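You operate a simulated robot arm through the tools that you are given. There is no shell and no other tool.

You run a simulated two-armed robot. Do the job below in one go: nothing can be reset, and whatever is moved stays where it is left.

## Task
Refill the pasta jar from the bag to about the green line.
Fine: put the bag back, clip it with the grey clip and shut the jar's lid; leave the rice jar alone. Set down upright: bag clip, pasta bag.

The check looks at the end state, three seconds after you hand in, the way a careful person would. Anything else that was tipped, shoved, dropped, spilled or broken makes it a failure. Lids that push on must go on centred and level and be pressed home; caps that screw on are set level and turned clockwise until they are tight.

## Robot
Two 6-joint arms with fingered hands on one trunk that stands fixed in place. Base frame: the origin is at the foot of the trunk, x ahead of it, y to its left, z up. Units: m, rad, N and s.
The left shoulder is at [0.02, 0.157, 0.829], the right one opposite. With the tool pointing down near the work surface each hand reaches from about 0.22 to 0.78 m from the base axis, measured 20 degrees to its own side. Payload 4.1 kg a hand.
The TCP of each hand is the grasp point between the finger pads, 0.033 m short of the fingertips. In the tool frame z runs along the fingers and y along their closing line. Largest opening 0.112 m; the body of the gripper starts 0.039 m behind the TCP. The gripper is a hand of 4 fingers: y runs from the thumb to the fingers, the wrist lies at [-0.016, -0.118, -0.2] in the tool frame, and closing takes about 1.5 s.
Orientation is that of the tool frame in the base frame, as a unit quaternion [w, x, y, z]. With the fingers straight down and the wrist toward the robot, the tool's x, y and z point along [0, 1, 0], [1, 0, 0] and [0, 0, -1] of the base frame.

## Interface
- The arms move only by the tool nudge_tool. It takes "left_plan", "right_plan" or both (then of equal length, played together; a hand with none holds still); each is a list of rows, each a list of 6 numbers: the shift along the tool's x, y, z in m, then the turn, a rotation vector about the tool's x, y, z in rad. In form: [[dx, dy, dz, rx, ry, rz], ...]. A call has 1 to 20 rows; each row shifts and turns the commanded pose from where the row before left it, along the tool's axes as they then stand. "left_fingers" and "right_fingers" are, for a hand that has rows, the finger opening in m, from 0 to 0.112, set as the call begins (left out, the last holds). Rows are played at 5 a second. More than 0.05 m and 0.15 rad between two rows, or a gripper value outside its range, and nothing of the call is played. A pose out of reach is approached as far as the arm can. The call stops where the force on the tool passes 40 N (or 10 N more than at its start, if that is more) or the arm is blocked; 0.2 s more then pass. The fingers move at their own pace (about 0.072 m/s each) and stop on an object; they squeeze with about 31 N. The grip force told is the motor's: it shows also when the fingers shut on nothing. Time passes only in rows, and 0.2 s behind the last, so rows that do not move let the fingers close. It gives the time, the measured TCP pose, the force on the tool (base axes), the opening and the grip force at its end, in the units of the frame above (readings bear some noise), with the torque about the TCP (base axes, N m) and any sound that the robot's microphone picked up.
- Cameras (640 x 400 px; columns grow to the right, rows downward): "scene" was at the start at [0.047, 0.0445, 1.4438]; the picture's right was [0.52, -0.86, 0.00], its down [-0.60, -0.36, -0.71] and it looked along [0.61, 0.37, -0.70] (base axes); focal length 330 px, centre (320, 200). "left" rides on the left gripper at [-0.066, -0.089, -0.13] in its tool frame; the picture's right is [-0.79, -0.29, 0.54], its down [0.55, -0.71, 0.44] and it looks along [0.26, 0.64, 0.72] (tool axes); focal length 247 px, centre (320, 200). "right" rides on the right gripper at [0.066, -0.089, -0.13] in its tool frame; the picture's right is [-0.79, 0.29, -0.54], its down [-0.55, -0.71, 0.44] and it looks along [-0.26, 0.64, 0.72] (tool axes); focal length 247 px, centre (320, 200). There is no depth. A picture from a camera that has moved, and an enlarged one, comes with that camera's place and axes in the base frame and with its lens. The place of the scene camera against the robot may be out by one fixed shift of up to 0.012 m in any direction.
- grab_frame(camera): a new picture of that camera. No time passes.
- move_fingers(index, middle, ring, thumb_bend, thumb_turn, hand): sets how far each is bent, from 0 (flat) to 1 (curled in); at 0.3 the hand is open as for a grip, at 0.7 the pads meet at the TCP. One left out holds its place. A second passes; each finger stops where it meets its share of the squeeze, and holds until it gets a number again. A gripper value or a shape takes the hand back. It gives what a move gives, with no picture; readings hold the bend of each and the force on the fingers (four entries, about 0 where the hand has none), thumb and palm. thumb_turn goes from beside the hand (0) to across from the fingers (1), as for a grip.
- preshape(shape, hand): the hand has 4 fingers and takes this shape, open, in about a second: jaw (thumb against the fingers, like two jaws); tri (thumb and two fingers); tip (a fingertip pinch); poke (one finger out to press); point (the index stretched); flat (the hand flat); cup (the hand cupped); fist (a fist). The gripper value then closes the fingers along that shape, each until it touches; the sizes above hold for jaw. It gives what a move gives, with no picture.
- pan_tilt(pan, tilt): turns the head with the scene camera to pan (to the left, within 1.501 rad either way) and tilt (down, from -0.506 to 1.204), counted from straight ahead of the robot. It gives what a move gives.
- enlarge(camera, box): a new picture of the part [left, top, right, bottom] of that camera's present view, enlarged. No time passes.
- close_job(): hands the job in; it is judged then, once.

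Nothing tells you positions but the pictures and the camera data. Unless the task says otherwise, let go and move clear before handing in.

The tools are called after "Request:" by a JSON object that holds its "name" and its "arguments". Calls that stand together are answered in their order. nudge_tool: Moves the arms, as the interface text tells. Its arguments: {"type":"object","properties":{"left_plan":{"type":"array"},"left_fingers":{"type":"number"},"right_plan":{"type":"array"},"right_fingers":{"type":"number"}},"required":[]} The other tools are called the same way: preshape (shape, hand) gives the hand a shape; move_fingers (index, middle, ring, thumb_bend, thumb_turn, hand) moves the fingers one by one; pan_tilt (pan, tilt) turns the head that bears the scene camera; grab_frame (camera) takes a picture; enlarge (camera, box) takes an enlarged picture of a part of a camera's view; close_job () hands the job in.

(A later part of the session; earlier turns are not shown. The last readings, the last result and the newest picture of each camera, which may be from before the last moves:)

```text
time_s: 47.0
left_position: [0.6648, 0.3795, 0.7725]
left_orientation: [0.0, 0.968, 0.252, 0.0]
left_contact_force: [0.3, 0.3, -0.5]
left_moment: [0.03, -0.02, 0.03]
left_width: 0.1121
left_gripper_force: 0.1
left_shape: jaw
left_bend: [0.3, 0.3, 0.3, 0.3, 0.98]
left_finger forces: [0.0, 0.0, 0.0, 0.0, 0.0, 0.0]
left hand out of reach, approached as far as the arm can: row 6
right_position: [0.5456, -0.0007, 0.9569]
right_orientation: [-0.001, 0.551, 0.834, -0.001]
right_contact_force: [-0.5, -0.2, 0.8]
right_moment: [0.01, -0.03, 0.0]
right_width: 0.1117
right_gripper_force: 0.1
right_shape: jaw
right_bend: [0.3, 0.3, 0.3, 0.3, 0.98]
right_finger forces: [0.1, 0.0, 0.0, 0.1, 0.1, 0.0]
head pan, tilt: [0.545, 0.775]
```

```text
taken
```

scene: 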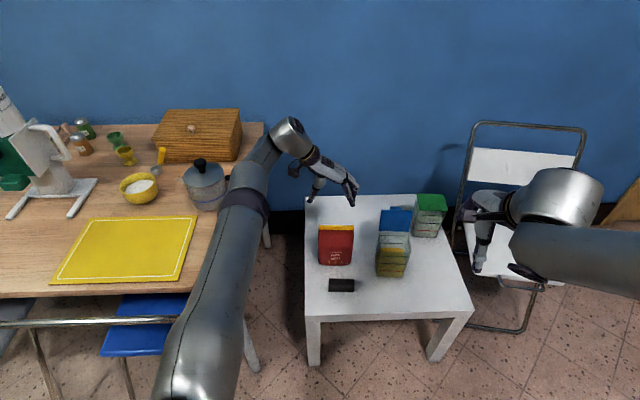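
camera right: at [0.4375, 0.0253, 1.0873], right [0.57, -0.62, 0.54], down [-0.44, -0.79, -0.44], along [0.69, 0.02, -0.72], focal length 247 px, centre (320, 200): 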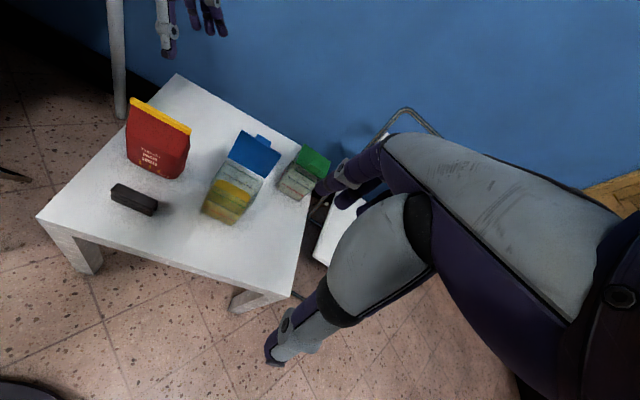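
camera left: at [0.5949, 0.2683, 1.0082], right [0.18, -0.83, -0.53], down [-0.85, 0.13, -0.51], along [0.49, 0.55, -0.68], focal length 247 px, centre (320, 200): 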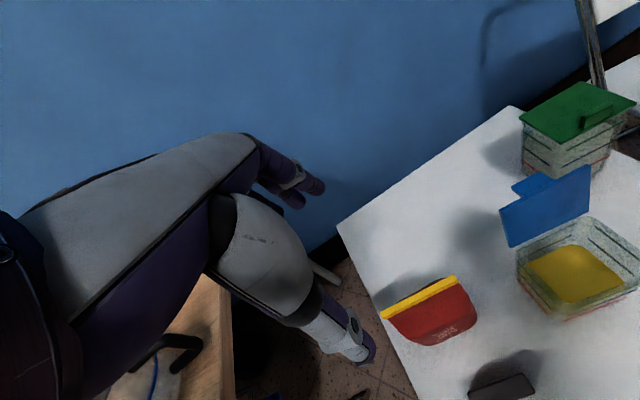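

The quarter turn works fine at this height. From this pose I'll also use the wrist camera to measure the bag and jar from another side.

Request:
{"name": "grab_frame", "arguments": {"camera": "left"}}

Request:
{"name": "enlarge", "arguments": {"camera": "right", "box": [110, 80, 270, 240]}}

Request:
{"name": "enlarge", "arguments": {"camera": "scene", "box": [366, 190, 456, 284]}}

```text
taken
camera left: at [0.5638, 0.4252, 0.9021], right [-0.83, -0.13, -0.54], down [0.14, 0.89, -0.43], along [0.54, -0.43, -0.72], focal length 247 px, centre (320, 200)
```

left: 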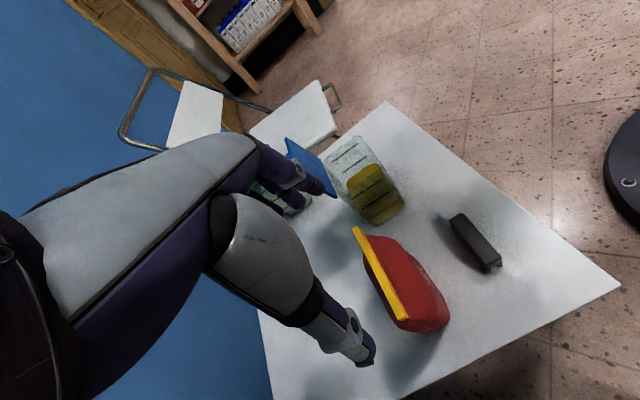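

```text
2.50 times, centred on (190, 160) of right
camera zoom: at [0.4373, 0.0253, 1.0873], right [0.57, -0.62, 0.54], down [-0.44, -0.79, -0.44], along [0.69, 0.02, -0.72], focal length 617 px, centre (645, 300)
```

zoom: 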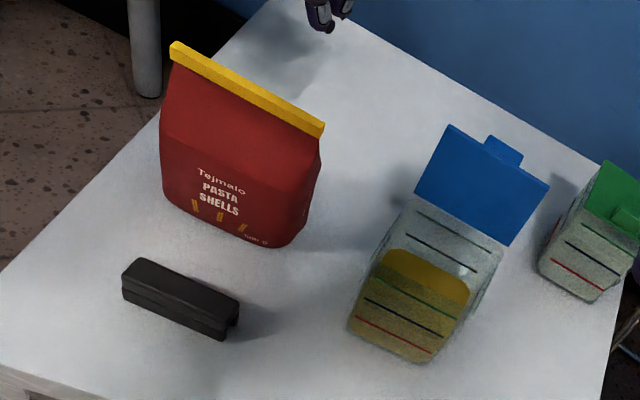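

```text
4.26 times, centred on (411, 237) of scene
camera zoom: at [0.0467, 0.0444, 1.4438], right [0.52, -0.86, 0.0], down [-0.6, -0.36, -0.71], along [0.61, 0.37, -0.7], focal length 1404 px, centre (-67, 43)
```

zoom: 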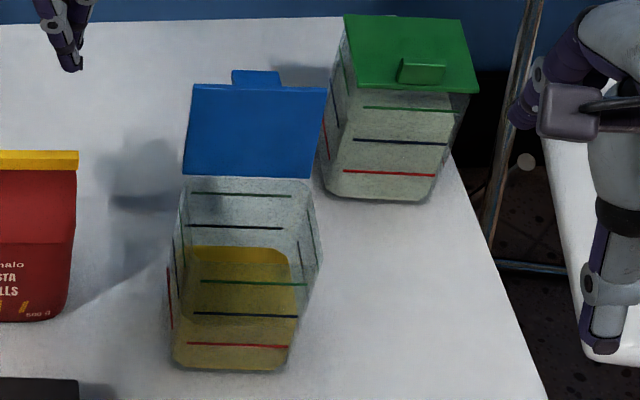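

Request:
{"name": "enlarge", "arguments": {"camera": "left", "box": [270, 120, 420, 235]}}

Request:
{"name": "enlarge", "arguments": {"camera": "left", "box": [335, 200, 515, 345]}}

```text
3.48 times, centred on (345, 178) of left
camera zoom: at [0.5638, 0.4252, 0.9021], right [-0.83, -0.13, -0.54], down [0.14, 0.89, -0.43], along [0.54, -0.43, -0.72], focal length 859 px, centre (233, 278)
```

zoom: 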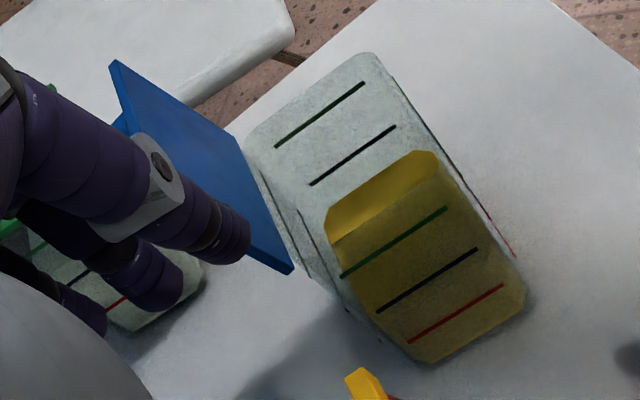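

```text
2.76 times, centred on (425, 272) of left
camera zoom: at [0.5638, 0.4252, 0.9021], right [-0.83, -0.13, -0.54], down [0.14, 0.89, -0.43], along [0.54, -0.43, -0.72], focal length 681 px, centre (30, 0)
```

zoom: 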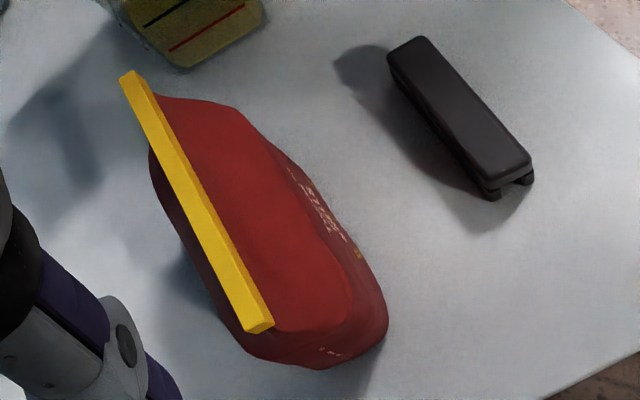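

Measured: bag bar centre (0.674, 0.3615), top z≈0.632, bag about 0.06 thick; jar centre ≈(0.746, 0.183), rim z≈0.605, green line z≈0.58, pasta now ≈0.516. I'll turn the hand back to the bag's yaw and line up over the bar.

Request:
{"name": "nudge_tool", "arguments": {"left_plan": [[0, 0, 0, 0, 0, -0.131], [0, 0, 0, 0, 0, -0.131], [0, 0, 0, 0, 0, -0.131], [0, 0, 0, 0, 0, -0.131], [0, 0, 0, 0, 0, -0.131], [0, 0, 0, 0, 0, -0.131], [0, 0, 0, 0, 0, -0.131], [0, 0, 0, 0, 0, -0.131], [0, 0, 0, 0, 0, -0.131], [0, 0, 0, 0, 0, -0.131], [0, 0, 0, 0, 0, -0.131], [0, 0, 0, 0, 0, -0.131]]}}

```text
time_s: 49.6
left_position: [0.6646, 0.38, 0.7725]
left_orientation: [-0.001, 0.504, 0.863, 0.001]
left_contact_force: [-0.1, -0.1, 0.2]
left_moment: [0.0, -0.02, 0.01]
left_width: 0.1117
left_gripper_force: 0.1
left_shape: jaw
left_bend: [0.3, 0.3, 0.3, 0.3, 0.98]
left_finger forces: [0.1, 0.0, 0.1, 0.1, 0.0, 0.0]
right_position: [0.5445, 0.0005, 0.9577]
right_orientation: [0.0, 0.551, 0.835, 0.0]
right_contact_force: [-1.1, 0.5, 0.3]
right_moment: [0.0, 0.02, 0.01]
right_width: 0.1117
right_gripper_force: 0.1
right_shape: jaw
right_bend: [0.3, 0.3, 0.3, 0.3, 0.98]
right_finger forces: [0.0, 0.0, 0.1, 0.0, 0.0, 0.1]
head pan, tilt: [0.545, 0.775]
```

Clean turn. Now I'll centre over the bar and go down to TCP z≈0.615 with the fingers open.

Request:
{"name": "nudge_tool", "arguments": {"left_plan": [[-0.0206, -0.0012, 0, 0, 0, 0], [0, 0, 0.04, 0, 0, 0], [0, 0, 0.04, 0, 0, 0], [0, 0, 0.03, 0, 0, 0], [0, 0, 0.025, 0, 0, 0], [0, 0, 0.0225, 0, 0, 0]]}}

Request:
{"name": "grab_frame", "arguments": {"camera": "left"}}

Request:
{"name": "enlarge", "arguments": {"camera": "right", "box": [90, 60, 230, 200]}}

```text
time_s: 51.0
left_position: [0.6751, 0.3617, 0.6155]
left_orientation: [0.001, 0.504, 0.863, 0.001]
left_contact_force: [0.3, -1.3, 0.5]
left_moment: [0.01, -0.01, 0.01]
left_width: 0.1119
left_gripper_force: 0.2
left_shape: jaw
left_bend: [0.3, 0.3, 0.3, 0.3, 0.98]
left_finger forces: [0.0, 0.1, 0.0, 0.1, 0.1, 0.0]
right_position: [0.5448, 0.0001, 0.959]
right_orientation: [0.0, 0.551, 0.834, 0.0]
right_contact_force: [-0.2, 0.1, -0.1]
right_moment: [-0.02, -0.01, 0.0]
right_width: 0.1117
right_gripper_force: 0.0
right_shape: jaw
right_bend: [0.3, 0.3, 0.3, 0.3, 0.98]
right_finger forces: [0.0, 0.0, 0.0, 0.0, 0.0, 0.0]
head pan, tilt: [0.545, 0.775]
```

```text
taken
camera left: at [0.6285, 0.2605, 0.7443], right [0.14, -0.83, -0.54], down [-0.89, 0.13, -0.44], along [0.44, 0.54, -0.72], focal length 247 px, centre (320, 200)
```

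left: 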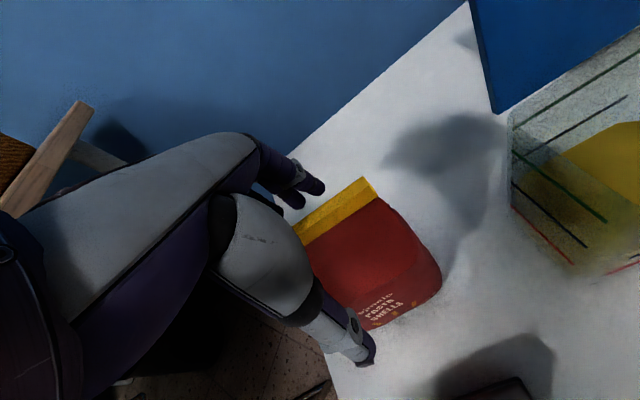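

```text
2.86 times, centred on (160, 130) of right
camera zoom: at [0.4374, 0.0252, 1.0873], right [0.57, -0.62, 0.54], down [-0.44, -0.79, -0.44], along [0.69, 0.02, -0.72], focal length 706 px, centre (777, 400)
```

zoom: 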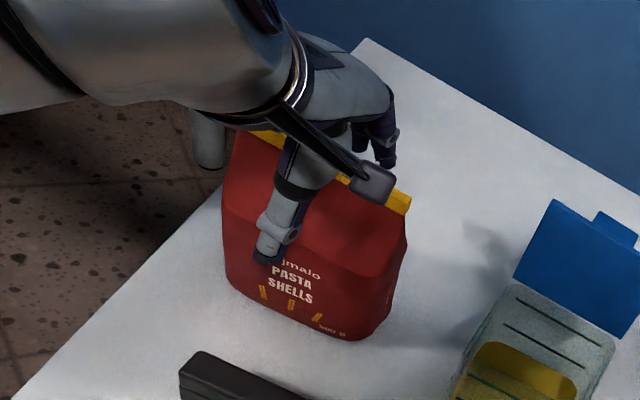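

The hand straddles the bag top. Now I'll close on it.

Request:
{"name": "nudge_tool", "arguments": {"left_plan": [[0, 0, 0, 0, 0, 0], [0, 0, 0, 0, 0, 0], [0, 0, 0, 0, 0, 0], [0, 0, 0, 0, 0, 0], [0, 0, 0, 0, 0, 0], [0, 0, 0, 0, 0, 0], [0, 0, 0, 0, 0, 0], [0, 0, 0, 0, 0, 0]], "left_fingers": 0.0}}

Request:
{"name": "enlarge", "arguments": {"camera": "right", "box": [90, 60, 230, 200]}}

Request:
{"name": "grab_frame", "arguments": {"camera": "left"}}

```text
time_s: 52.8
left_position: [0.6759, 0.3625, 0.6162]
left_orientation: [0.001, 0.505, 0.863, 0.001]
left_contact_force: [-1.2, -1.7, 6.8]
left_moment: [-0.01, 0.04, -0.08]
left_width: 0.0236
left_gripper_force: 30.5
left_shape: jaw
left_bend: [0.75, 0.59, 0.61, 0.75, 1.0]
left_finger forces: [13.5, 6.9, 3.1, 0.1, 24.9, 0.1]
right_position: [0.5445, 0.0008, 0.9589]
right_orientation: [0.0, 0.551, 0.835, 0.0]
right_contact_force: [-0.5, -0.4, -0.7]
right_moment: [0.0, 0.04, -0.01]
right_width: 0.1117
right_gripper_force: 0.1
right_shape: jaw
right_bend: [0.3, 0.3, 0.3, 0.3, 0.98]
right_finger forces: [0.0, 0.0, 0.0, 0.1, 0.1, 0.0]
head pan, tilt: [0.545, 0.775]
```

```text
2.86 times, centred on (160, 130) of right
camera zoom: at [0.4373, 0.0252, 1.0873], right [0.57, -0.62, 0.54], down [-0.44, -0.79, -0.44], along [0.69, 0.02, -0.72], focal length 706 px, centre (777, 400)
```

zoom: 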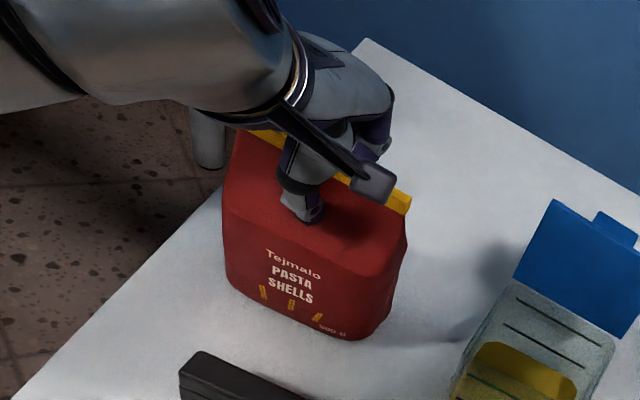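

```text
taken
camera left: at [0.6286, 0.2603, 0.7449], right [0.14, -0.83, -0.54], down [-0.89, 0.13, -0.44], along [0.44, 0.54, -0.72], focal length 247 px, centre (320, 200)
```

left: 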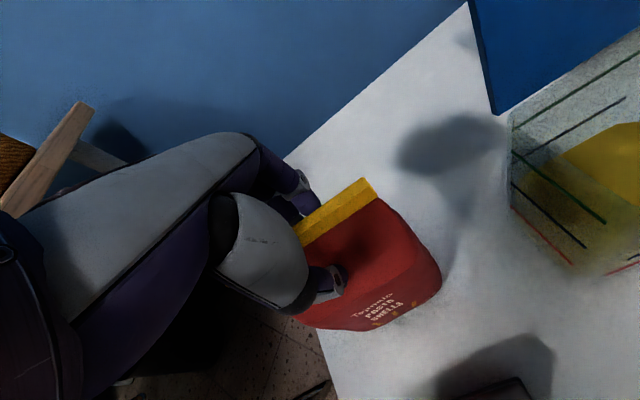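

Firm grip on the bag top. I'll lift a little to test the hold.

Request:
{"name": "nudge_tool", "arguments": {"left_plan": [[0, 0, -0.005, 0, 0, 0], [0, 0, -0.01, 0, 0, 0], [0, 0, 0, 0, 0, 0]]}}

Request:
{"name": "enlarge", "arguments": {"camera": "right", "box": [90, 60, 230, 200]}}

```text
time_s: 53.6
left_position: [0.6742, 0.3624, 0.6301]
left_orientation: [0.0, 0.505, 0.863, 0.001]
left_contact_force: [0.8, 0.2, -2.0]
left_moment: [-0.02, 0.02, 0.02]
left_width: 0.0203
left_gripper_force: 30.6
left_shape: jaw
left_bend: [0.76, 0.62, 0.65, 0.8, 1.0]
left_finger forces: [9.3, 3.3, 1.4, 0.0, 15.7, 0.0]
right_position: [0.5453, -0.0002, 0.9579]
right_orientation: [0.0, 0.551, 0.834, 0.0]
right_contact_force: [0.5, 0.3, 0.5]
right_moment: [0.01, 0.03, 0.0]
right_width: 0.1117
right_gripper_force: 0.0
right_shape: jaw
right_bend: [0.3, 0.3, 0.3, 0.3, 0.98]
right_finger forces: [0.1, 0.0, 0.0, 0.0, 0.0, 0.0]
head pan, tilt: [0.545, 0.775]
```

```text
2.86 times, centred on (160, 130) of right
camera zoom: at [0.4375, 0.0253, 1.0872], right [0.57, -0.62, 0.54], down [-0.44, -0.79, -0.44], along [0.69, 0.02, -0.72], focal length 706 px, centre (777, 400)
```

zoom: 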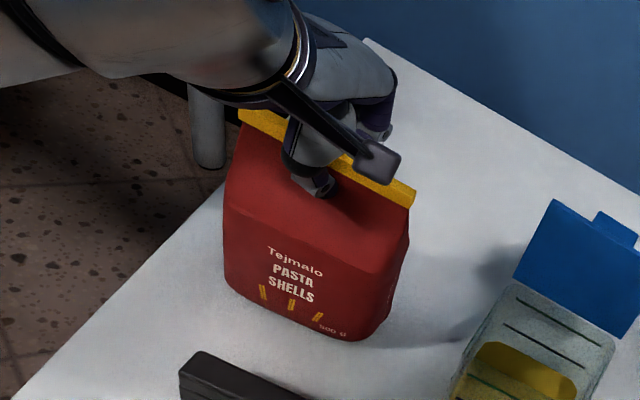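

The fingers slid up the tapered bag rather than lifting it. I'll continue a few millimetres to see if they catch under the yellow bar.

Request:
{"name": "nudge_tool", "arguments": {"left_plan": [[0, 0, -0.004, 0, 0, 0], [0, 0, 0, 0, 0, 0], [0, 0, 0, 0, 0, 0]]}}

Request:
{"name": "enlarge", "arguments": {"camera": "right", "box": [90, 60, 230, 200]}}

Request:
{"name": "enlarge", "arguments": {"camera": "left", "box": [230, 140, 470, 340]}}

```text
time_s: 54.4
left_position: [0.6753, 0.3617, 0.6346]
left_orientation: [0.0, 0.504, 0.864, 0.001]
left_contact_force: [-0.8, 0.4, -2.2]
left_moment: [-0.01, -0.01, 0.03]
left_width: 0.0199
left_gripper_force: 31.3
left_shape: jaw
left_bend: [0.76, 0.62, 0.65, 0.8, 1.0]
left_finger forces: [9.3, 3.3, 1.3, 0.1, 15.7, 0.1]
right_position: [0.5438, -0.0, 0.9582]
right_orientation: [0.0, 0.55, 0.835, -0.001]
right_contact_force: [0.3, 0.1, 0.3]
right_moment: [0.02, 0.02, 0.01]
right_width: 0.1117
right_gripper_force: 0.2
right_shape: jaw
right_bend: [0.3, 0.3, 0.3, 0.3, 0.98]
right_finger forces: [0.0, 0.1, 0.0, 0.1, 0.1, 0.0]
head pan, tilt: [0.545, 0.775]
```

```text
2.86 times, centred on (160, 130) of right
camera zoom: at [0.4375, 0.0253, 1.0872], right [0.57, -0.62, 0.54], down [-0.44, -0.79, -0.44], along [0.69, 0.02, -0.72], focal length 706 px, centre (777, 400)
```

zoom: 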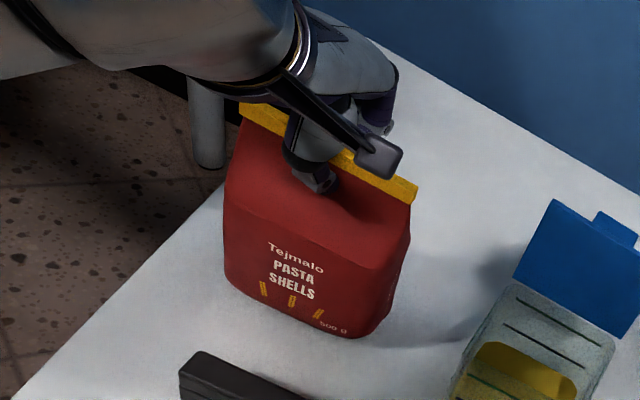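

```text
2.00 times, centred on (350, 240) of left
camera zoom: at [0.6289, 0.2604, 0.7642], right [0.14, -0.83, -0.54], down [-0.89, 0.13, -0.44], along [0.44, 0.54, -0.72], focal length 494 px, centre (260, 120)
```

zoom: 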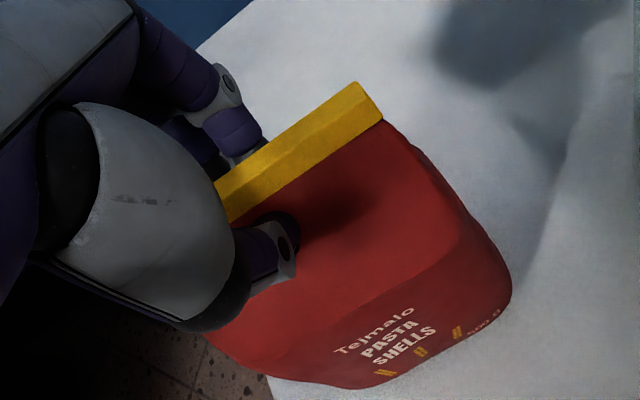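

The grip has settled: the bag is now off the table, weighing only about 2 N. I'll lift further, slowly.

Request:
{"name": "nudge_tool", "arguments": {"left_plan": [[0, 0, -0.008, 0, 0, 0], [0, 0, -0.012, 0, 0, 0], [0, 0, -0.015, 0, 0, 0], [0, 0, 0, 0, 0, 0]]}}

Request:
{"name": "enlarge", "arguments": {"camera": "right", "box": [90, 60, 230, 200]}}

Request:
{"name": "enlarge", "arguments": {"camera": "scene", "box": [300, 170, 380, 270]}}

```text
time_s: 55.4
left_position: [0.6753, 0.3623, 0.6693]
left_orientation: [0.0, 0.506, 0.863, 0.001]
left_contact_force: [0.2, -0.1, -2.5]
left_moment: [0.0, 0.0, 0.01]
left_width: 0.0199
left_gripper_force: 31.0
left_shape: jaw
left_bend: [0.76, 0.62, 0.64, 0.8, 1.0]
left_finger forces: [9.4, 3.4, 1.4, 0.0, 15.5, 0.1]
right_position: [0.5451, 0.0014, 0.9577]
right_orientation: [0.0, 0.552, 0.834, 0.0]
right_contact_force: [-0.6, 0.7, 0.5]
right_moment: [-0.02, -0.01, -0.02]
right_width: 0.1116
right_gripper_force: 0.0
right_shape: jaw
right_bend: [0.3, 0.3, 0.3, 0.3, 0.98]
right_finger forces: [0.1, 0.1, 0.0, 0.1, 0.0, 0.0]
head pan, tilt: [0.545, 0.775]
```

```text
2.86 times, centred on (160, 130) of right
camera zoom: at [0.4375, 0.0253, 1.0872], right [0.57, -0.62, 0.54], down [-0.44, -0.79, -0.44], along [0.69, 0.02, -0.72], focal length 706 px, centre (777, 400)
```

zoom: 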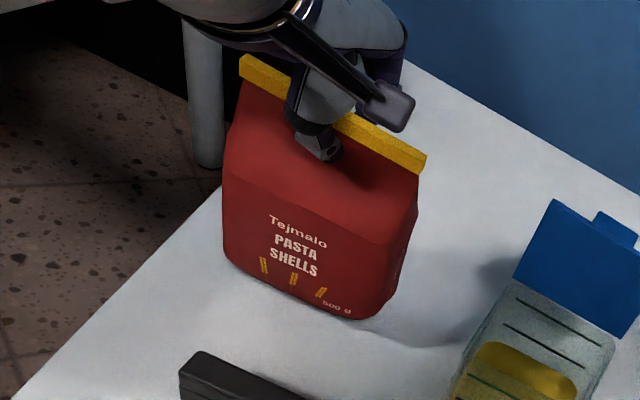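

```text
4.00 times, centred on (340, 220) of scene
camera zoom: at [0.0471, 0.0445, 1.4438], right [0.52, -0.86, 0.0], down [-0.6, -0.36, -0.71], along [0.61, 0.37, -0.7], focal length 1319 px, centre (240, 120)
```

zoom: 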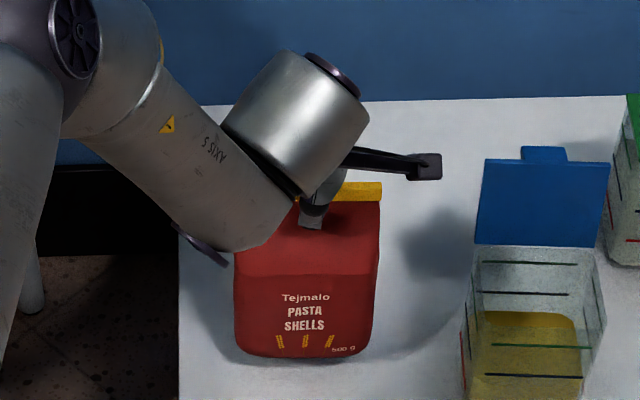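

Holding steadily with the bag level (bottom is about 0.18 below the TCP). I'll raise it to TCP z≈0.765 and turn it 90° in place.

Request:
{"name": "nudge_tool", "arguments": {"left_plan": [[0, 0, -0.024, 0, 0, 0], [0, 0, -0.024, 0, 0, 0], [0, 0, -0.024, 0, 0, 0], [0, 0, -0.024, 0, 0, 0]]}}

Request:
{"name": "nudge_tool", "arguments": {"left_plan": [[0, 0, 0, 0, 0, 0.1], [0, 0, 0, 0, 0, 0.1], [0, 0, 0, 0, 0, 0.1], [0, 0, 0, 0, 0, 0.1], [0, 0, 0, 0, 0, 0.1], [0, 0, 0, 0, 0, 0.1], [0, 0, 0, 0, 0, 0.1]]}}

Request:
{"name": "grab_frame", "arguments": {"camera": "scene"}}

Request:
{"name": "grab_frame", "arguments": {"camera": "right"}}

```text
time_s: 56.4
left_position: [0.6741, 0.3605, 0.7649]
left_orientation: [0.0, 0.506, 0.863, 0.001]
left_contact_force: [0.3, -0.5, -2.5]
left_moment: [-0.04, 0.0, 0.0]
left_width: 0.0199
left_gripper_force: 31.8
left_shape: jaw
left_bend: [0.76, 0.62, 0.64, 0.8, 1.0]
left_finger forces: [9.2, 3.3, 1.4, 0.0, 15.3, 0.0]
right_position: [0.5449, -0.0002, 0.9577]
right_orientation: [0.0, 0.551, 0.834, 0.0]
right_contact_force: [0.4, 0.4, -0.9]
right_moment: [-0.02, 0.04, 0.01]
right_width: 0.1117
right_gripper_force: 0.1
right_shape: jaw
right_bend: [0.3, 0.3, 0.3, 0.3, 0.98]
right_finger forces: [0.0, 0.0, 0.1, 0.0, 0.1, 0.0]
head pan, tilt: [0.545, 0.775]
```

```text
time_s: 58.0
left_position: [0.6827, 0.3573, 0.77]
left_orientation: [0.011, 0.758, 0.652, 0.007]
left_contact_force: [0.0, -0.5, -2.1]
left_moment: [0.0, 0.03, -0.01]
left_width: 0.0198
left_gripper_force: 31.2
left_shape: jaw
left_bend: [0.76, 0.62, 0.64, 0.8, 1.0]
left_finger forces: [10.1, 3.2, 1.6, 0.0, 15.7, 0.0]
left hand out of reach, approached as far as the arm can: row 7
right_position: [0.5451, 0.0004, 0.9575]
right_orientation: [0.0, 0.551, 0.834, 0.0]
right_contact_force: [-0.4, 0.1, 0.1]
right_moment: [0.04, -0.02, -0.02]
right_width: 0.1115
right_gripper_force: 0.1
right_shape: jaw
right_bend: [0.3, 0.3, 0.3, 0.3, 0.98]
right_finger forces: [0.1, 0.0, 0.0, 0.1, 0.0, 0.1]
head pan, tilt: [0.545, 0.775]
```

```text
taken
```

scene: 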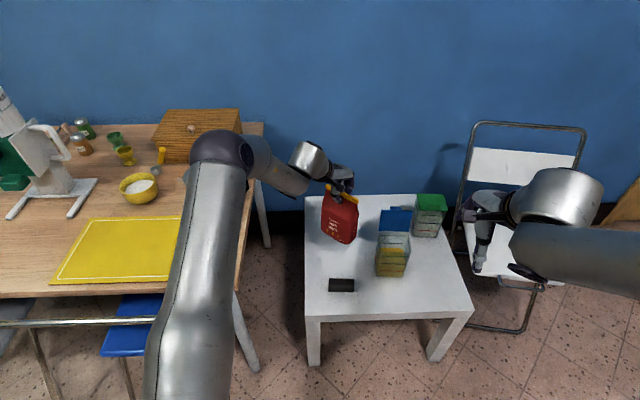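

```text
taken
camera right: at [0.4375, 0.0252, 1.0872], right [0.57, -0.62, 0.54], down [-0.44, -0.79, -0.44], along [0.69, 0.02, -0.72], focal length 247 px, centre (320, 200)
```

right: 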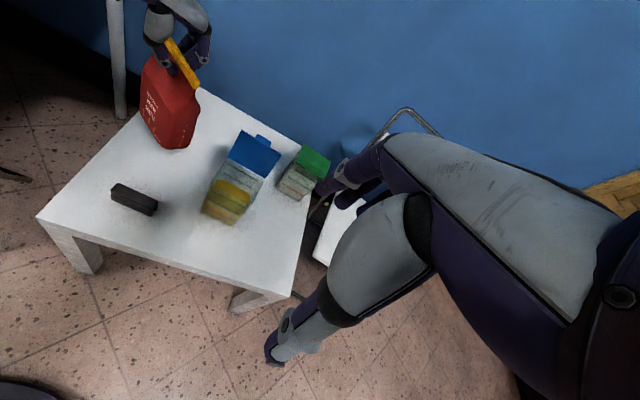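

The turn is going well, with the bag held level. Continuing to about -55°.

Request:
{"name": "nudge_tool", "arguments": {"left_plan": [[0, 0, 0, 0, 0, 0.1], [0, 0, 0, 0, 0, 0.1], [0, 0, 0, 0, 0, 0.1], [0, 0, 0, 0, 0, 0.1], [0, 0, 0, 0, 0, 0.1], [0, 0, 0, 0, 0, 0.1], [0, 0, 0, 0, 0, 0.1], [0, 0, 0, 0, 0, 0.1]]}}

Request:
{"name": "grab_frame", "arguments": {"camera": "scene"}}

Request:
{"name": "grab_frame", "arguments": {"camera": "left"}}

Request:
{"name": "enlarge", "arguments": {"camera": "right", "box": [90, 0, 290, 200]}}

```text
time_s: 59.8
left_position: [0.6817, 0.3584, 0.7727]
left_orientation: [-0.001, 0.958, 0.287, 0.002]
left_contact_force: [-0.5, 0.8, -1.2]
left_moment: [-0.01, -0.07, 0.01]
left_width: 0.0193
left_gripper_force: 30.6
left_shape: jaw
left_bend: [0.76, 0.62, 0.64, 0.8, 1.0]
left_finger forces: [9.9, 3.3, 1.7, 0.0, 15.4, 0.0]
right_position: [0.5447, 0.0006, 0.9577]
right_orientation: [0.0, 0.552, 0.834, 0.0]
right_contact_force: [0.2, -1.1, 0.5]
right_moment: [-0.01, -0.02, -0.03]
right_width: 0.1118
right_gripper_force: 0.0
right_shape: jaw
right_bend: [0.3, 0.3, 0.3, 0.3, 0.98]
right_finger forces: [0.0, 0.1, 0.0, 0.0, 0.1, 0.0]
head pan, tilt: [0.545, 0.775]
```

```text
taken
```

scene: 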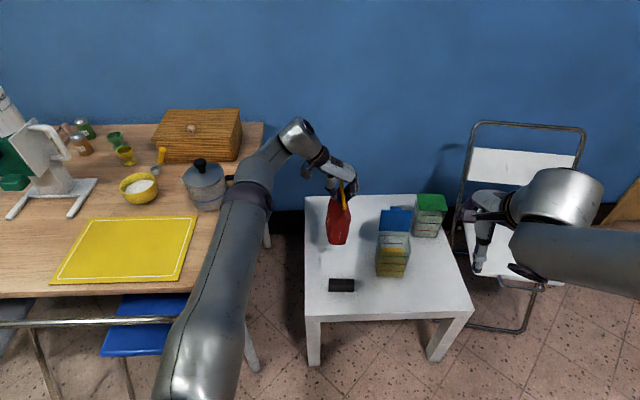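

```text
taken
camera left: at [0.5771, 0.3969, 0.9013], right [-0.82, -0.2, -0.54], down [0.07, 0.9, -0.43], along [0.57, -0.39, -0.72], focal length 247 px, centre (320, 200)
```

left: 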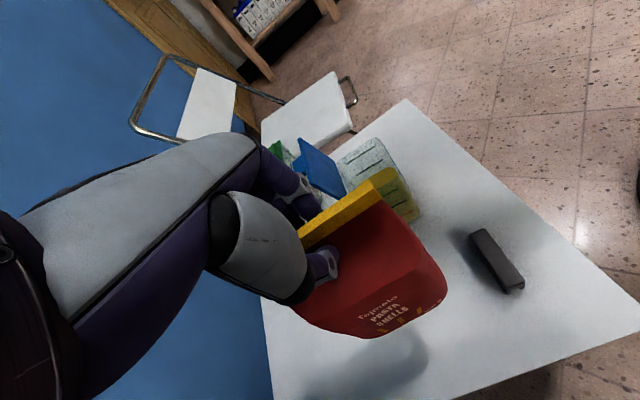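

```text
2.00 times, centred on (190, 100) of right
camera zoom: at [0.4374, 0.0253, 1.0873], right [0.57, -0.62, 0.54], down [-0.44, -0.79, -0.44], along [0.69, 0.02, -0.72], focal length 494 px, centre (580, 400)
```

zoom: 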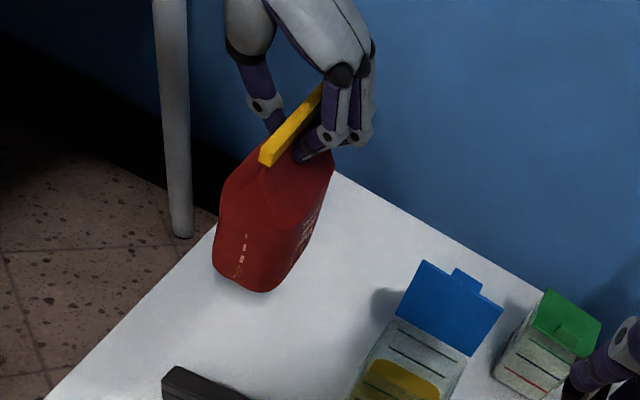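

The bag is turned with its edge towards the robot. I'll lower it straight down; it should touch at TCP z≈0.631.

Request:
{"name": "nudge_tool", "arguments": {"left_plan": [[0, 0, 0.03, 0, 0, 0], [0, 0, 0.03, 0, 0, 0], [0, 0, 0.03, 0, 0, 0], [0, 0, 0.025, 0, 0, 0], [0, 0, 0.015, 0, 0, 0]]}}

Request:
{"name": "grab_frame", "arguments": {"camera": "scene"}}

Request:
{"name": "enlarge", "arguments": {"camera": "right", "box": [90, 40, 230, 200]}}

```text
time_s: 61.0
left_position: [0.6693, 0.3547, 0.6423]
left_orientation: [0.0, 0.958, 0.287, 0.002]
left_contact_force: [-1.2, -0.6, -1.8]
left_moment: [-0.01, 0.0, 0.01]
left_width: 0.0195
left_gripper_force: 30.6
left_shape: jaw
left_bend: [0.76, 0.62, 0.64, 0.8, 1.0]
left_finger forces: [10.5, 3.3, 1.5, 0.0, 15.5, 0.1]
left hand out of reach, approached as far as the arm can: row 3, 4
right_position: [0.5443, 0.0006, 0.9574]
right_orientation: [0.0, 0.551, 0.834, 0.0]
right_contact_force: [1.1, 0.7, -0.1]
right_moment: [0.02, 0.04, 0.01]
right_width: 0.1121
right_gripper_force: 0.0
right_shape: jaw
right_bend: [0.3, 0.3, 0.3, 0.3, 0.98]
right_finger forces: [0.1, 0.0, 0.0, 0.0, 0.1, 0.1]
head pan, tilt: [0.545, 0.775]
```

```text
taken
```

scene: 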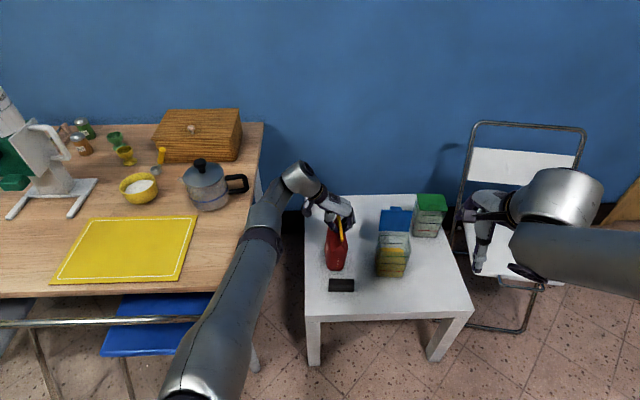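

```text
2.50 times, centred on (160, 120) of right
camera zoom: at [0.4375, 0.0252, 1.0872], right [0.57, -0.62, 0.54], down [-0.44, -0.79, -0.44], along [0.69, 0.02, -0.72], focal length 617 px, centre (720, 400)
```

zoom: 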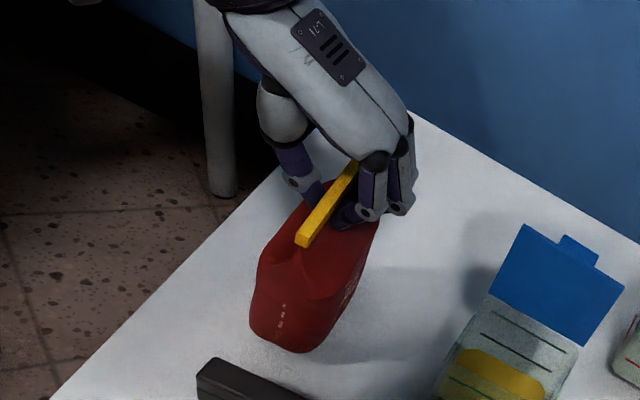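

The arm is near full stretch here but it's fine. Bag bottom should be about 1 cm above the table; lowering gently.

Request:
{"name": "nudge_tool", "arguments": {"left_plan": [[0, 0, 0.004, 0, 0, 0], [0, 0, 0.003, 0, 0, 0]]}}

Request:
{"name": "nudge_tool", "arguments": {"left_plan": [[0, 0, 0.003, 0, 0, 0]]}}

Request:
{"name": "enlarge", "arguments": {"camera": "right", "box": [110, 80, 230, 220]}}

```text
time_s: 61.6
left_position: [0.6685, 0.3564, 0.6357]
left_orientation: [-0.002, 0.958, 0.287, 0.001]
left_contact_force: [0.0, 0.2, -1.8]
left_moment: [-0.02, 0.02, 0.02]
left_width: 0.0197
left_gripper_force: 31.4
left_shape: jaw
left_bend: [0.76, 0.62, 0.64, 0.8, 1.0]
left_finger forces: [10.4, 3.3, 1.6, 0.0, 15.5, 0.0]
right_position: [0.5444, 0.0003, 0.9579]
right_orientation: [0.0, 0.551, 0.834, 0.0]
right_contact_force: [-0.2, 0.3, 0.4]
right_moment: [-0.02, 0.01, 0.03]
right_width: 0.1116
right_gripper_force: 0.1
right_shape: jaw
right_bend: [0.3, 0.3, 0.3, 0.3, 0.98]
right_finger forces: [0.0, 0.0, 0.0, 0.0, 0.0, 0.1]
head pan, tilt: [0.545, 0.775]
```

```text
time_s: 62.0
left_position: [0.6688, 0.355, 0.6329]
left_orientation: [0.0, 0.958, 0.288, 0.002]
left_contact_force: [0.0, 0.2, -1.9]
left_moment: [-0.04, -0.01, 0.0]
left_width: 0.0194
left_gripper_force: 30.9
left_shape: jaw
left_bend: [0.76, 0.62, 0.64, 0.8, 1.0]
left_finger forces: [10.6, 3.3, 1.6, 0.0, 15.5, 0.1]
right_position: [0.5445, 0.0014, 0.9584]
right_orientation: [0.0, 0.551, 0.834, 0.0]
right_contact_force: [-1.0, 0.4, 0.1]
right_moment: [0.03, 0.0, 0.03]
right_width: 0.1117
right_gripper_force: 0.0
right_shape: jaw
right_bend: [0.3, 0.3, 0.3, 0.3, 0.98]
right_finger forces: [0.0, 0.0, 0.0, 0.1, 0.1, 0.0]
head pan, tilt: [0.545, 0.775]
```

```text
2.86 times, centred on (170, 150) of right
camera zoom: at [0.4375, 0.0253, 1.0872], right [0.57, -0.62, 0.54], down [-0.44, -0.79, -0.44], along [0.69, 0.02, -0.72], focal length 706 px, centre (749, 343)
```

zoom: 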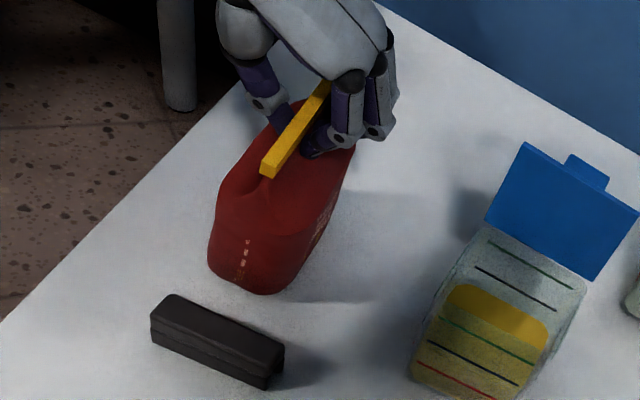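

Request:
{"name": "nudge_tool", "arguments": {"left_plan": [[0, 0, 0.002, 0, 0, 0]]}}

Request:
{"name": "nudge_tool", "arguments": {"left_plan": [[0, 0, 0.002, 0, 0, 0]]}}

Request:
{"name": "nudge_tool", "arguments": {"left_plan": [[0, 0, 0.002, 0, 0, 0]]}}

```text
time_s: 62.4
left_position: [0.6695, 0.3555, 0.6312]
left_orientation: [-0.001, 0.957, 0.289, 0.004]
left_contact_force: [0.2, 0.8, -1.0]
left_moment: [-0.05, 0.01, 0.0]
left_width: 0.0198
left_gripper_force: 31.2
left_shape: jaw
left_bend: [0.76, 0.62, 0.64, 0.8, 1.0]
left_finger forces: [10.9, 3.3, 1.7, 0.0, 15.7, 0.0]
right_position: [0.546, 0.0005, 0.9578]
right_orientation: [-0.001, 0.551, 0.834, 0.0]
right_contact_force: [0.4, 0.1, 0.6]
right_moment: [0.0, 0.01, 0.03]
right_width: 0.1117
right_gripper_force: 0.1
right_shape: jaw
right_bend: [0.3, 0.3, 0.3, 0.3, 0.98]
right_finger forces: [0.0, 0.1, 0.0, 0.0, 0.0, 0.1]
head pan, tilt: [0.545, 0.775]
```

```text
time_s: 62.8
left_position: [0.6686, 0.3564, 0.6314]
left_orientation: [-0.001, 0.958, 0.288, 0.002]
left_contact_force: [1.1, 1.4, 6.7]
left_moment: [-0.01, -0.04, 0.0]
left_width: 0.0198
left_gripper_force: 31.5
left_shape: jaw
left_bend: [0.76, 0.62, 0.64, 0.8, 1.0]
left_finger forces: [12.7, 3.7, 1.6, 0.0, 20.4, 0.0]
left hand out of reach, approached as far as the arm can: row 1
right_position: [0.5448, 0.0015, 0.9582]
right_orientation: [-0.001, 0.551, 0.834, -0.001]
right_contact_force: [-0.7, 0.2, 0.9]
right_moment: [0.03, 0.06, -0.01]
right_width: 0.1118
right_gripper_force: 0.0
right_shape: jaw
right_bend: [0.3, 0.3, 0.3, 0.3, 0.98]
right_finger forces: [0.1, 0.1, 0.0, 0.0, 0.0, 0.1]
head pan, tilt: [0.545, 0.775]
```

```text
time_s: 63.2
left_position: [0.6674, 0.3566, 0.6315]
left_orientation: [-0.001, 0.957, 0.29, 0.004]
left_contact_force: [-4.0, 2.7, 23.8]
left_moment: [0.08, 0.06, 0.05]
left_width: 0.0205
left_gripper_force: 30.9
left_shape: jaw
left_bend: [0.76, 0.62, 0.64, 0.8, 1.0]
left_finger forces: [15.2, 4.5, 1.6, 0.0, 30.2, 0.1]
right_position: [0.5441, -0.0003, 0.9581]
right_orientation: [0.0, 0.551, 0.834, 0.0]
right_contact_force: [-0.3, -0.5, 0.3]
right_moment: [0.01, 0.0, 0.02]
right_width: 0.1118
right_gripper_force: 0.0
right_shape: jaw
right_bend: [0.3, 0.3, 0.3, 0.3, 0.98]
right_finger forces: [0.0, 0.0, 0.0, 0.0, 0.0, 0.0]
head pan, tilt: [0.545, 0.775]
```

The bag is on the table. I'll ease off, open the hand and rise clear.

Request:
{"name": "nudge_tool", "arguments": {"left_plan": [[0, 0, -0.0015, 0, 0, 0], [0, 0, 0, 0, 0, 0]]}}

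Request:
{"name": "nudge_tool", "arguments": {"left_plan": [[0, 0, 0, 0, 0, 0], [0, 0, 0, 0, 0, 0], [0, 0, 0, 0, 0, 0], [0, 0, 0, 0, 0, 0], [0, 0, 0, 0, 0, 0], [0, 0, 0, 0, 0, 0]], "left_fingers": 0.112}}

Request:
{"name": "grab_frame", "arguments": {"camera": "left"}}

Request:
{"name": "enlarge", "arguments": {"camera": "right", "box": [110, 80, 230, 220]}}

```text
time_s: 63.8
left_position: [0.6681, 0.3564, 0.6309]
left_orientation: [0.0, 0.958, 0.288, 0.004]
left_contact_force: [-1.8, 5.4, 25.6]
left_moment: [0.1, 0.01, 0.07]
left_width: 0.0202
left_gripper_force: 31.2
left_shape: jaw
left_bend: [0.76, 0.62, 0.64, 0.81, 1.0]
left_finger forces: [15.6, 4.5, 1.5, 0.0, 31.6, 0.0]
right_position: [0.5442, 0.0011, 0.959]
right_orientation: [0.001, 0.551, 0.834, 0.0]
right_contact_force: [-0.3, -0.2, -0.1]
right_moment: [-0.04, 0.01, 0.02]
right_width: 0.1117
right_gripper_force: 0.1
right_shape: jaw
right_bend: [0.3, 0.3, 0.3, 0.3, 0.98]
right_finger forces: [0.0, 0.1, 0.0, 0.0, 0.1, 0.0]
head pan, tilt: [0.545, 0.775]
```

```text
time_s: 65.2
left_position: [0.667, 0.3555, 0.6294]
left_orientation: [0.0, 0.958, 0.288, 0.002]
left_contact_force: [-0.4, 0.0, 0.3]
left_moment: [0.0, -0.04, -0.03]
left_width: 0.1115
left_gripper_force: 0.2
left_shape: jaw
left_bend: [0.3, 0.3, 0.3, 0.3, 0.98]
left_finger forces: [0.1, 0.0, 0.0, 0.1, 0.1, 0.0]
right_position: [0.545, 0.0014, 0.9576]
right_orientation: [0.001, 0.551, 0.834, 0.0]
right_contact_force: [0.0, 0.1, -0.4]
right_moment: [0.0, -0.03, -0.01]
right_width: 0.1118
right_gripper_force: 0.1
right_shape: jaw
right_bend: [0.3, 0.3, 0.3, 0.3, 0.98]
right_finger forces: [0.1, 0.0, 0.0, 0.1, 0.0, 0.0]
head pan, tilt: [0.545, 0.775]
```

```text
taken
camera left: at [0.5633, 0.3928, 0.7579], right [-0.82, -0.2, -0.54], down [0.07, 0.9, -0.43], along [0.57, -0.39, -0.72], focal length 247 px, centre (320, 200)
```

left: 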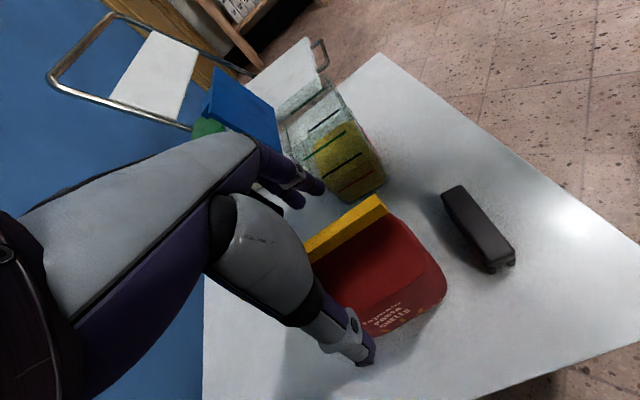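

```text
2.86 times, centred on (170, 150) of right
camera zoom: at [0.4375, 0.0253, 1.0872], right [0.57, -0.62, 0.54], down [-0.44, -0.79, -0.44], along [0.69, 0.02, -0.72], focal length 706 px, centre (749, 343)
```

zoom: 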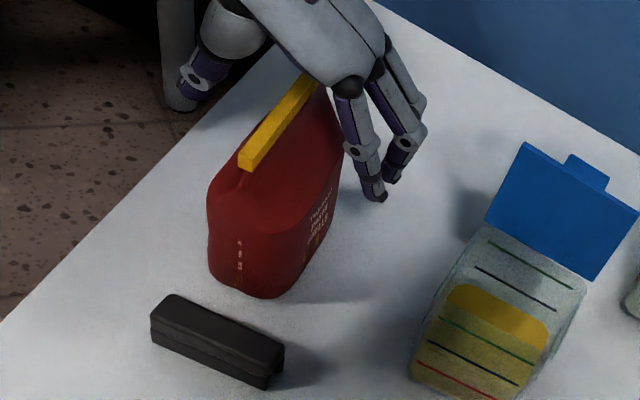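

The bag stands upright on its own. I'll lift clear, move back towards the robot and swing the fingers forward.

Request:
{"name": "nudge_tool", "arguments": {"left_plan": [[0, 0, -0.04, 0, 0, 0], [0, 0, -0.04, 0, 0, 0], [0, 0, -0.04, 0, 0, 0], [0, 0, -0.04, 0, 0, 0], [0, 0, -0.03, 0, 0, 0], [-0.04, 0, 0, 0, 0, 0], [-0.04, 0, 0, 0, 0, 0]]}}

Request:
{"name": "nudge_tool", "arguments": {"left_plan": [[0, 0, 0, 0, 0.131, 0], [0, 0, 0, 0, 0.131, 0], [0, 0, 0, 0, 0.131, 0], [0, 0, 0, 0, 0.131, 0], [0, 0, 0, 0, 0.131, 0], [0, 0, 0, 0, 0.131, 0], [0, 0, 0, 0, 0.131, 0], [0, 0, 0, 0, 0.131, 0], [0, 0, 0, 0, 0.131, 0], [0, 0, 0, 0, 0.131, 0], [0, 0, 0, 0, 0.131, 0], [0, 0, 0, 0, 0.13, 0]]}}

Request:
{"name": "grab_frame", "arguments": {"camera": "scene"}}

Request:
{"name": "grab_frame", "arguments": {"camera": "left"}}

```text
time_s: 66.8
left_position: [0.5991, 0.3091, 0.8202]
left_orientation: [0.0, 0.958, 0.288, 0.002]
left_contact_force: [0.2, 0.4, 0.1]
left_moment: [0.01, 0.01, 0.0]
left_width: 0.1114
left_gripper_force: 0.0
left_shape: jaw
left_bend: [0.3, 0.3, 0.3, 0.3, 0.98]
left_finger forces: [0.0, 0.0, 0.0, 0.1, 0.0, 0.0]
right_position: [0.5448, 0.0003, 0.9583]
right_orientation: [0.0, 0.552, 0.834, -0.001]
right_contact_force: [0.3, 0.0, 1.0]
right_moment: [0.03, 0.0, -0.04]
right_width: 0.1116
right_gripper_force: 0.0
right_shape: jaw
right_bend: [0.3, 0.3, 0.3, 0.3, 0.98]
right_finger forces: [0.1, 0.0, 0.0, 0.0, 0.0, 0.0]
head pan, tilt: [0.545, 0.775]
```

```text
time_s: 69.4
left_position: [0.6046, 0.311, 0.8213]
left_orientation: [-0.191, 0.695, 0.212, 0.66]
left_contact_force: [0.0, -0.1, 0.8]
left_moment: [0.0, -0.01, -0.01]
left_width: 0.1116
left_gripper_force: 0.0
left_shape: jaw
left_bend: [0.3, 0.3, 0.3, 0.3, 0.98]
left_finger forces: [0.0, 0.1, 0.0, 0.0, 0.0, 0.1]
left hand out of reach, approached as far as the arm can: row 4
right_position: [0.545, 0.001, 0.9585]
right_orientation: [0.001, 0.551, 0.834, 0.0]
right_contact_force: [0.0, 0.4, 0.7]
right_moment: [-0.01, -0.05, 0.02]
right_width: 0.1116
right_gripper_force: 0.1
right_shape: jaw
right_bend: [0.3, 0.3, 0.3, 0.3, 0.98]
right_finger forces: [0.0, 0.0, 0.1, 0.1, 0.1, 0.0]
head pan, tilt: [0.545, 0.775]
```

```text
taken
```

scene: 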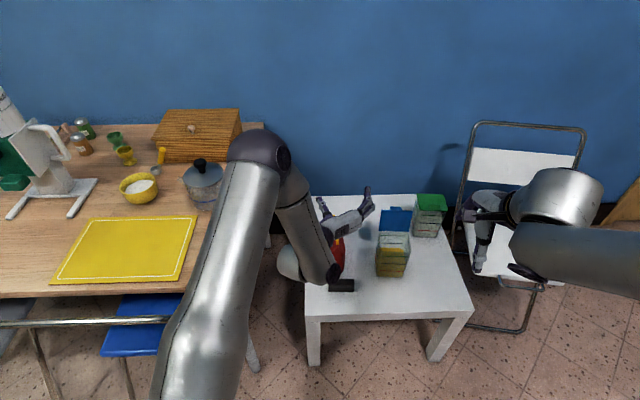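

```text
taken
camera left: at [0.4447, 0.3111, 0.7612], right [0.26, 0.5, -0.83], down [0.0, 0.86, 0.52], along [0.96, -0.13, 0.23], focal length 247 px, centre (320, 200)
```

left: 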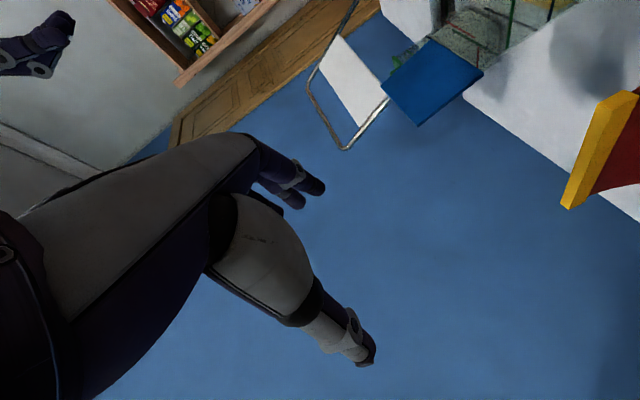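

The fingers now point forward over the table, nearly level. I'll level the hand, shift back slightly and descend to the bag's mid-height (TCP z≈0.58) behind its robot-side edge, staying above the clip.

Request:
{"name": "nudge_tool", "arguments": {"left_plan": [[0, 0, -0.024, 0, 0.056, 0.014], [-0.04, 0, 0, 0, 0, 0], [-0.04, 0, 0, 0, 0, 0], [-0.04, 0, 0, 0, 0, 0]]}}

Request:
{"name": "grab_frame", "arguments": {"camera": "scene"}}

Request:
{"name": "grab_frame", "arguments": {"camera": "right"}}

Request:
{"name": "grab_frame", "arguments": {"camera": "left"}}

```text
time_s: 70.4
left_position: [0.5858, 0.3007, 0.7013]
left_orientation: [-0.202, 0.678, 0.202, 0.677]
left_contact_force: [0.1, 0.0, 0.6]
left_moment: [0.02, 0.0, -0.01]
left_width: 0.1118
left_gripper_force: 0.0
left_shape: jaw
left_bend: [0.3, 0.3, 0.3, 0.3, 0.98]
left_finger forces: [0.1, 0.1, 0.1, 0.1, 0.0, 0.0]
right_position: [0.5454, 0.0009, 0.957]
right_orientation: [0.0, 0.552, 0.834, 0.0]
right_contact_force: [0.4, -0.3, -0.5]
right_moment: [-0.01, -0.05, 0.02]
right_width: 0.1116
right_gripper_force: 0.0
right_shape: jaw
right_bend: [0.3, 0.3, 0.3, 0.3, 0.98]
right_finger forces: [0.0, 0.0, 0.0, 0.0, 0.0, 0.0]
head pan, tilt: [0.545, 0.775]
```

```text
taken
```

scene: 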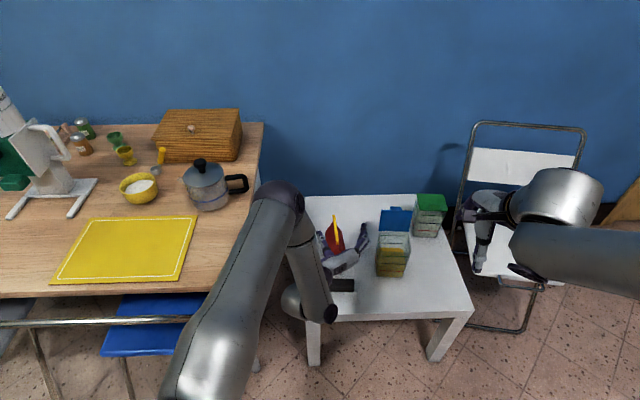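

```text
taken
camera right: at [0.4374, 0.0252, 1.0873], right [0.57, -0.62, 0.54], down [-0.44, -0.79, -0.44], along [0.69, 0.02, -0.72], focal length 247 px, centre (320, 200)
```

right: 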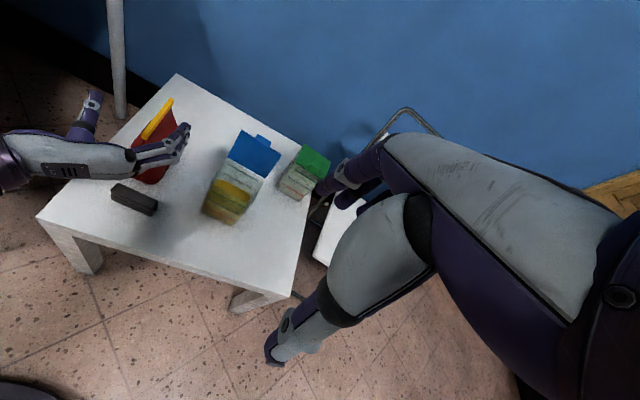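

```text
taken
camera left: at [0.4287, 0.303, 0.6353], right [0.29, 0.53, -0.79], down [-0.02, 0.83, 0.55], along [0.96, -0.14, 0.26], focal length 247 px, centre (320, 200)
```

left: 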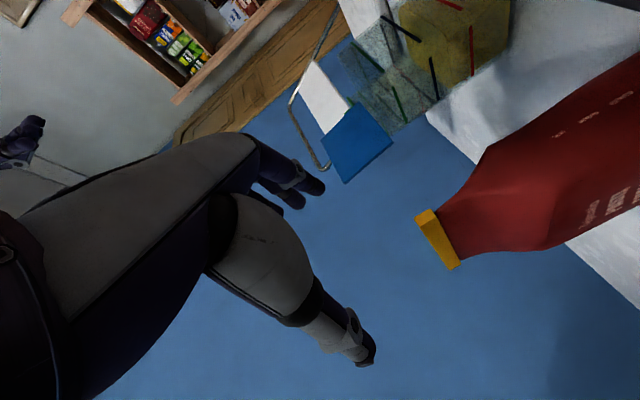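

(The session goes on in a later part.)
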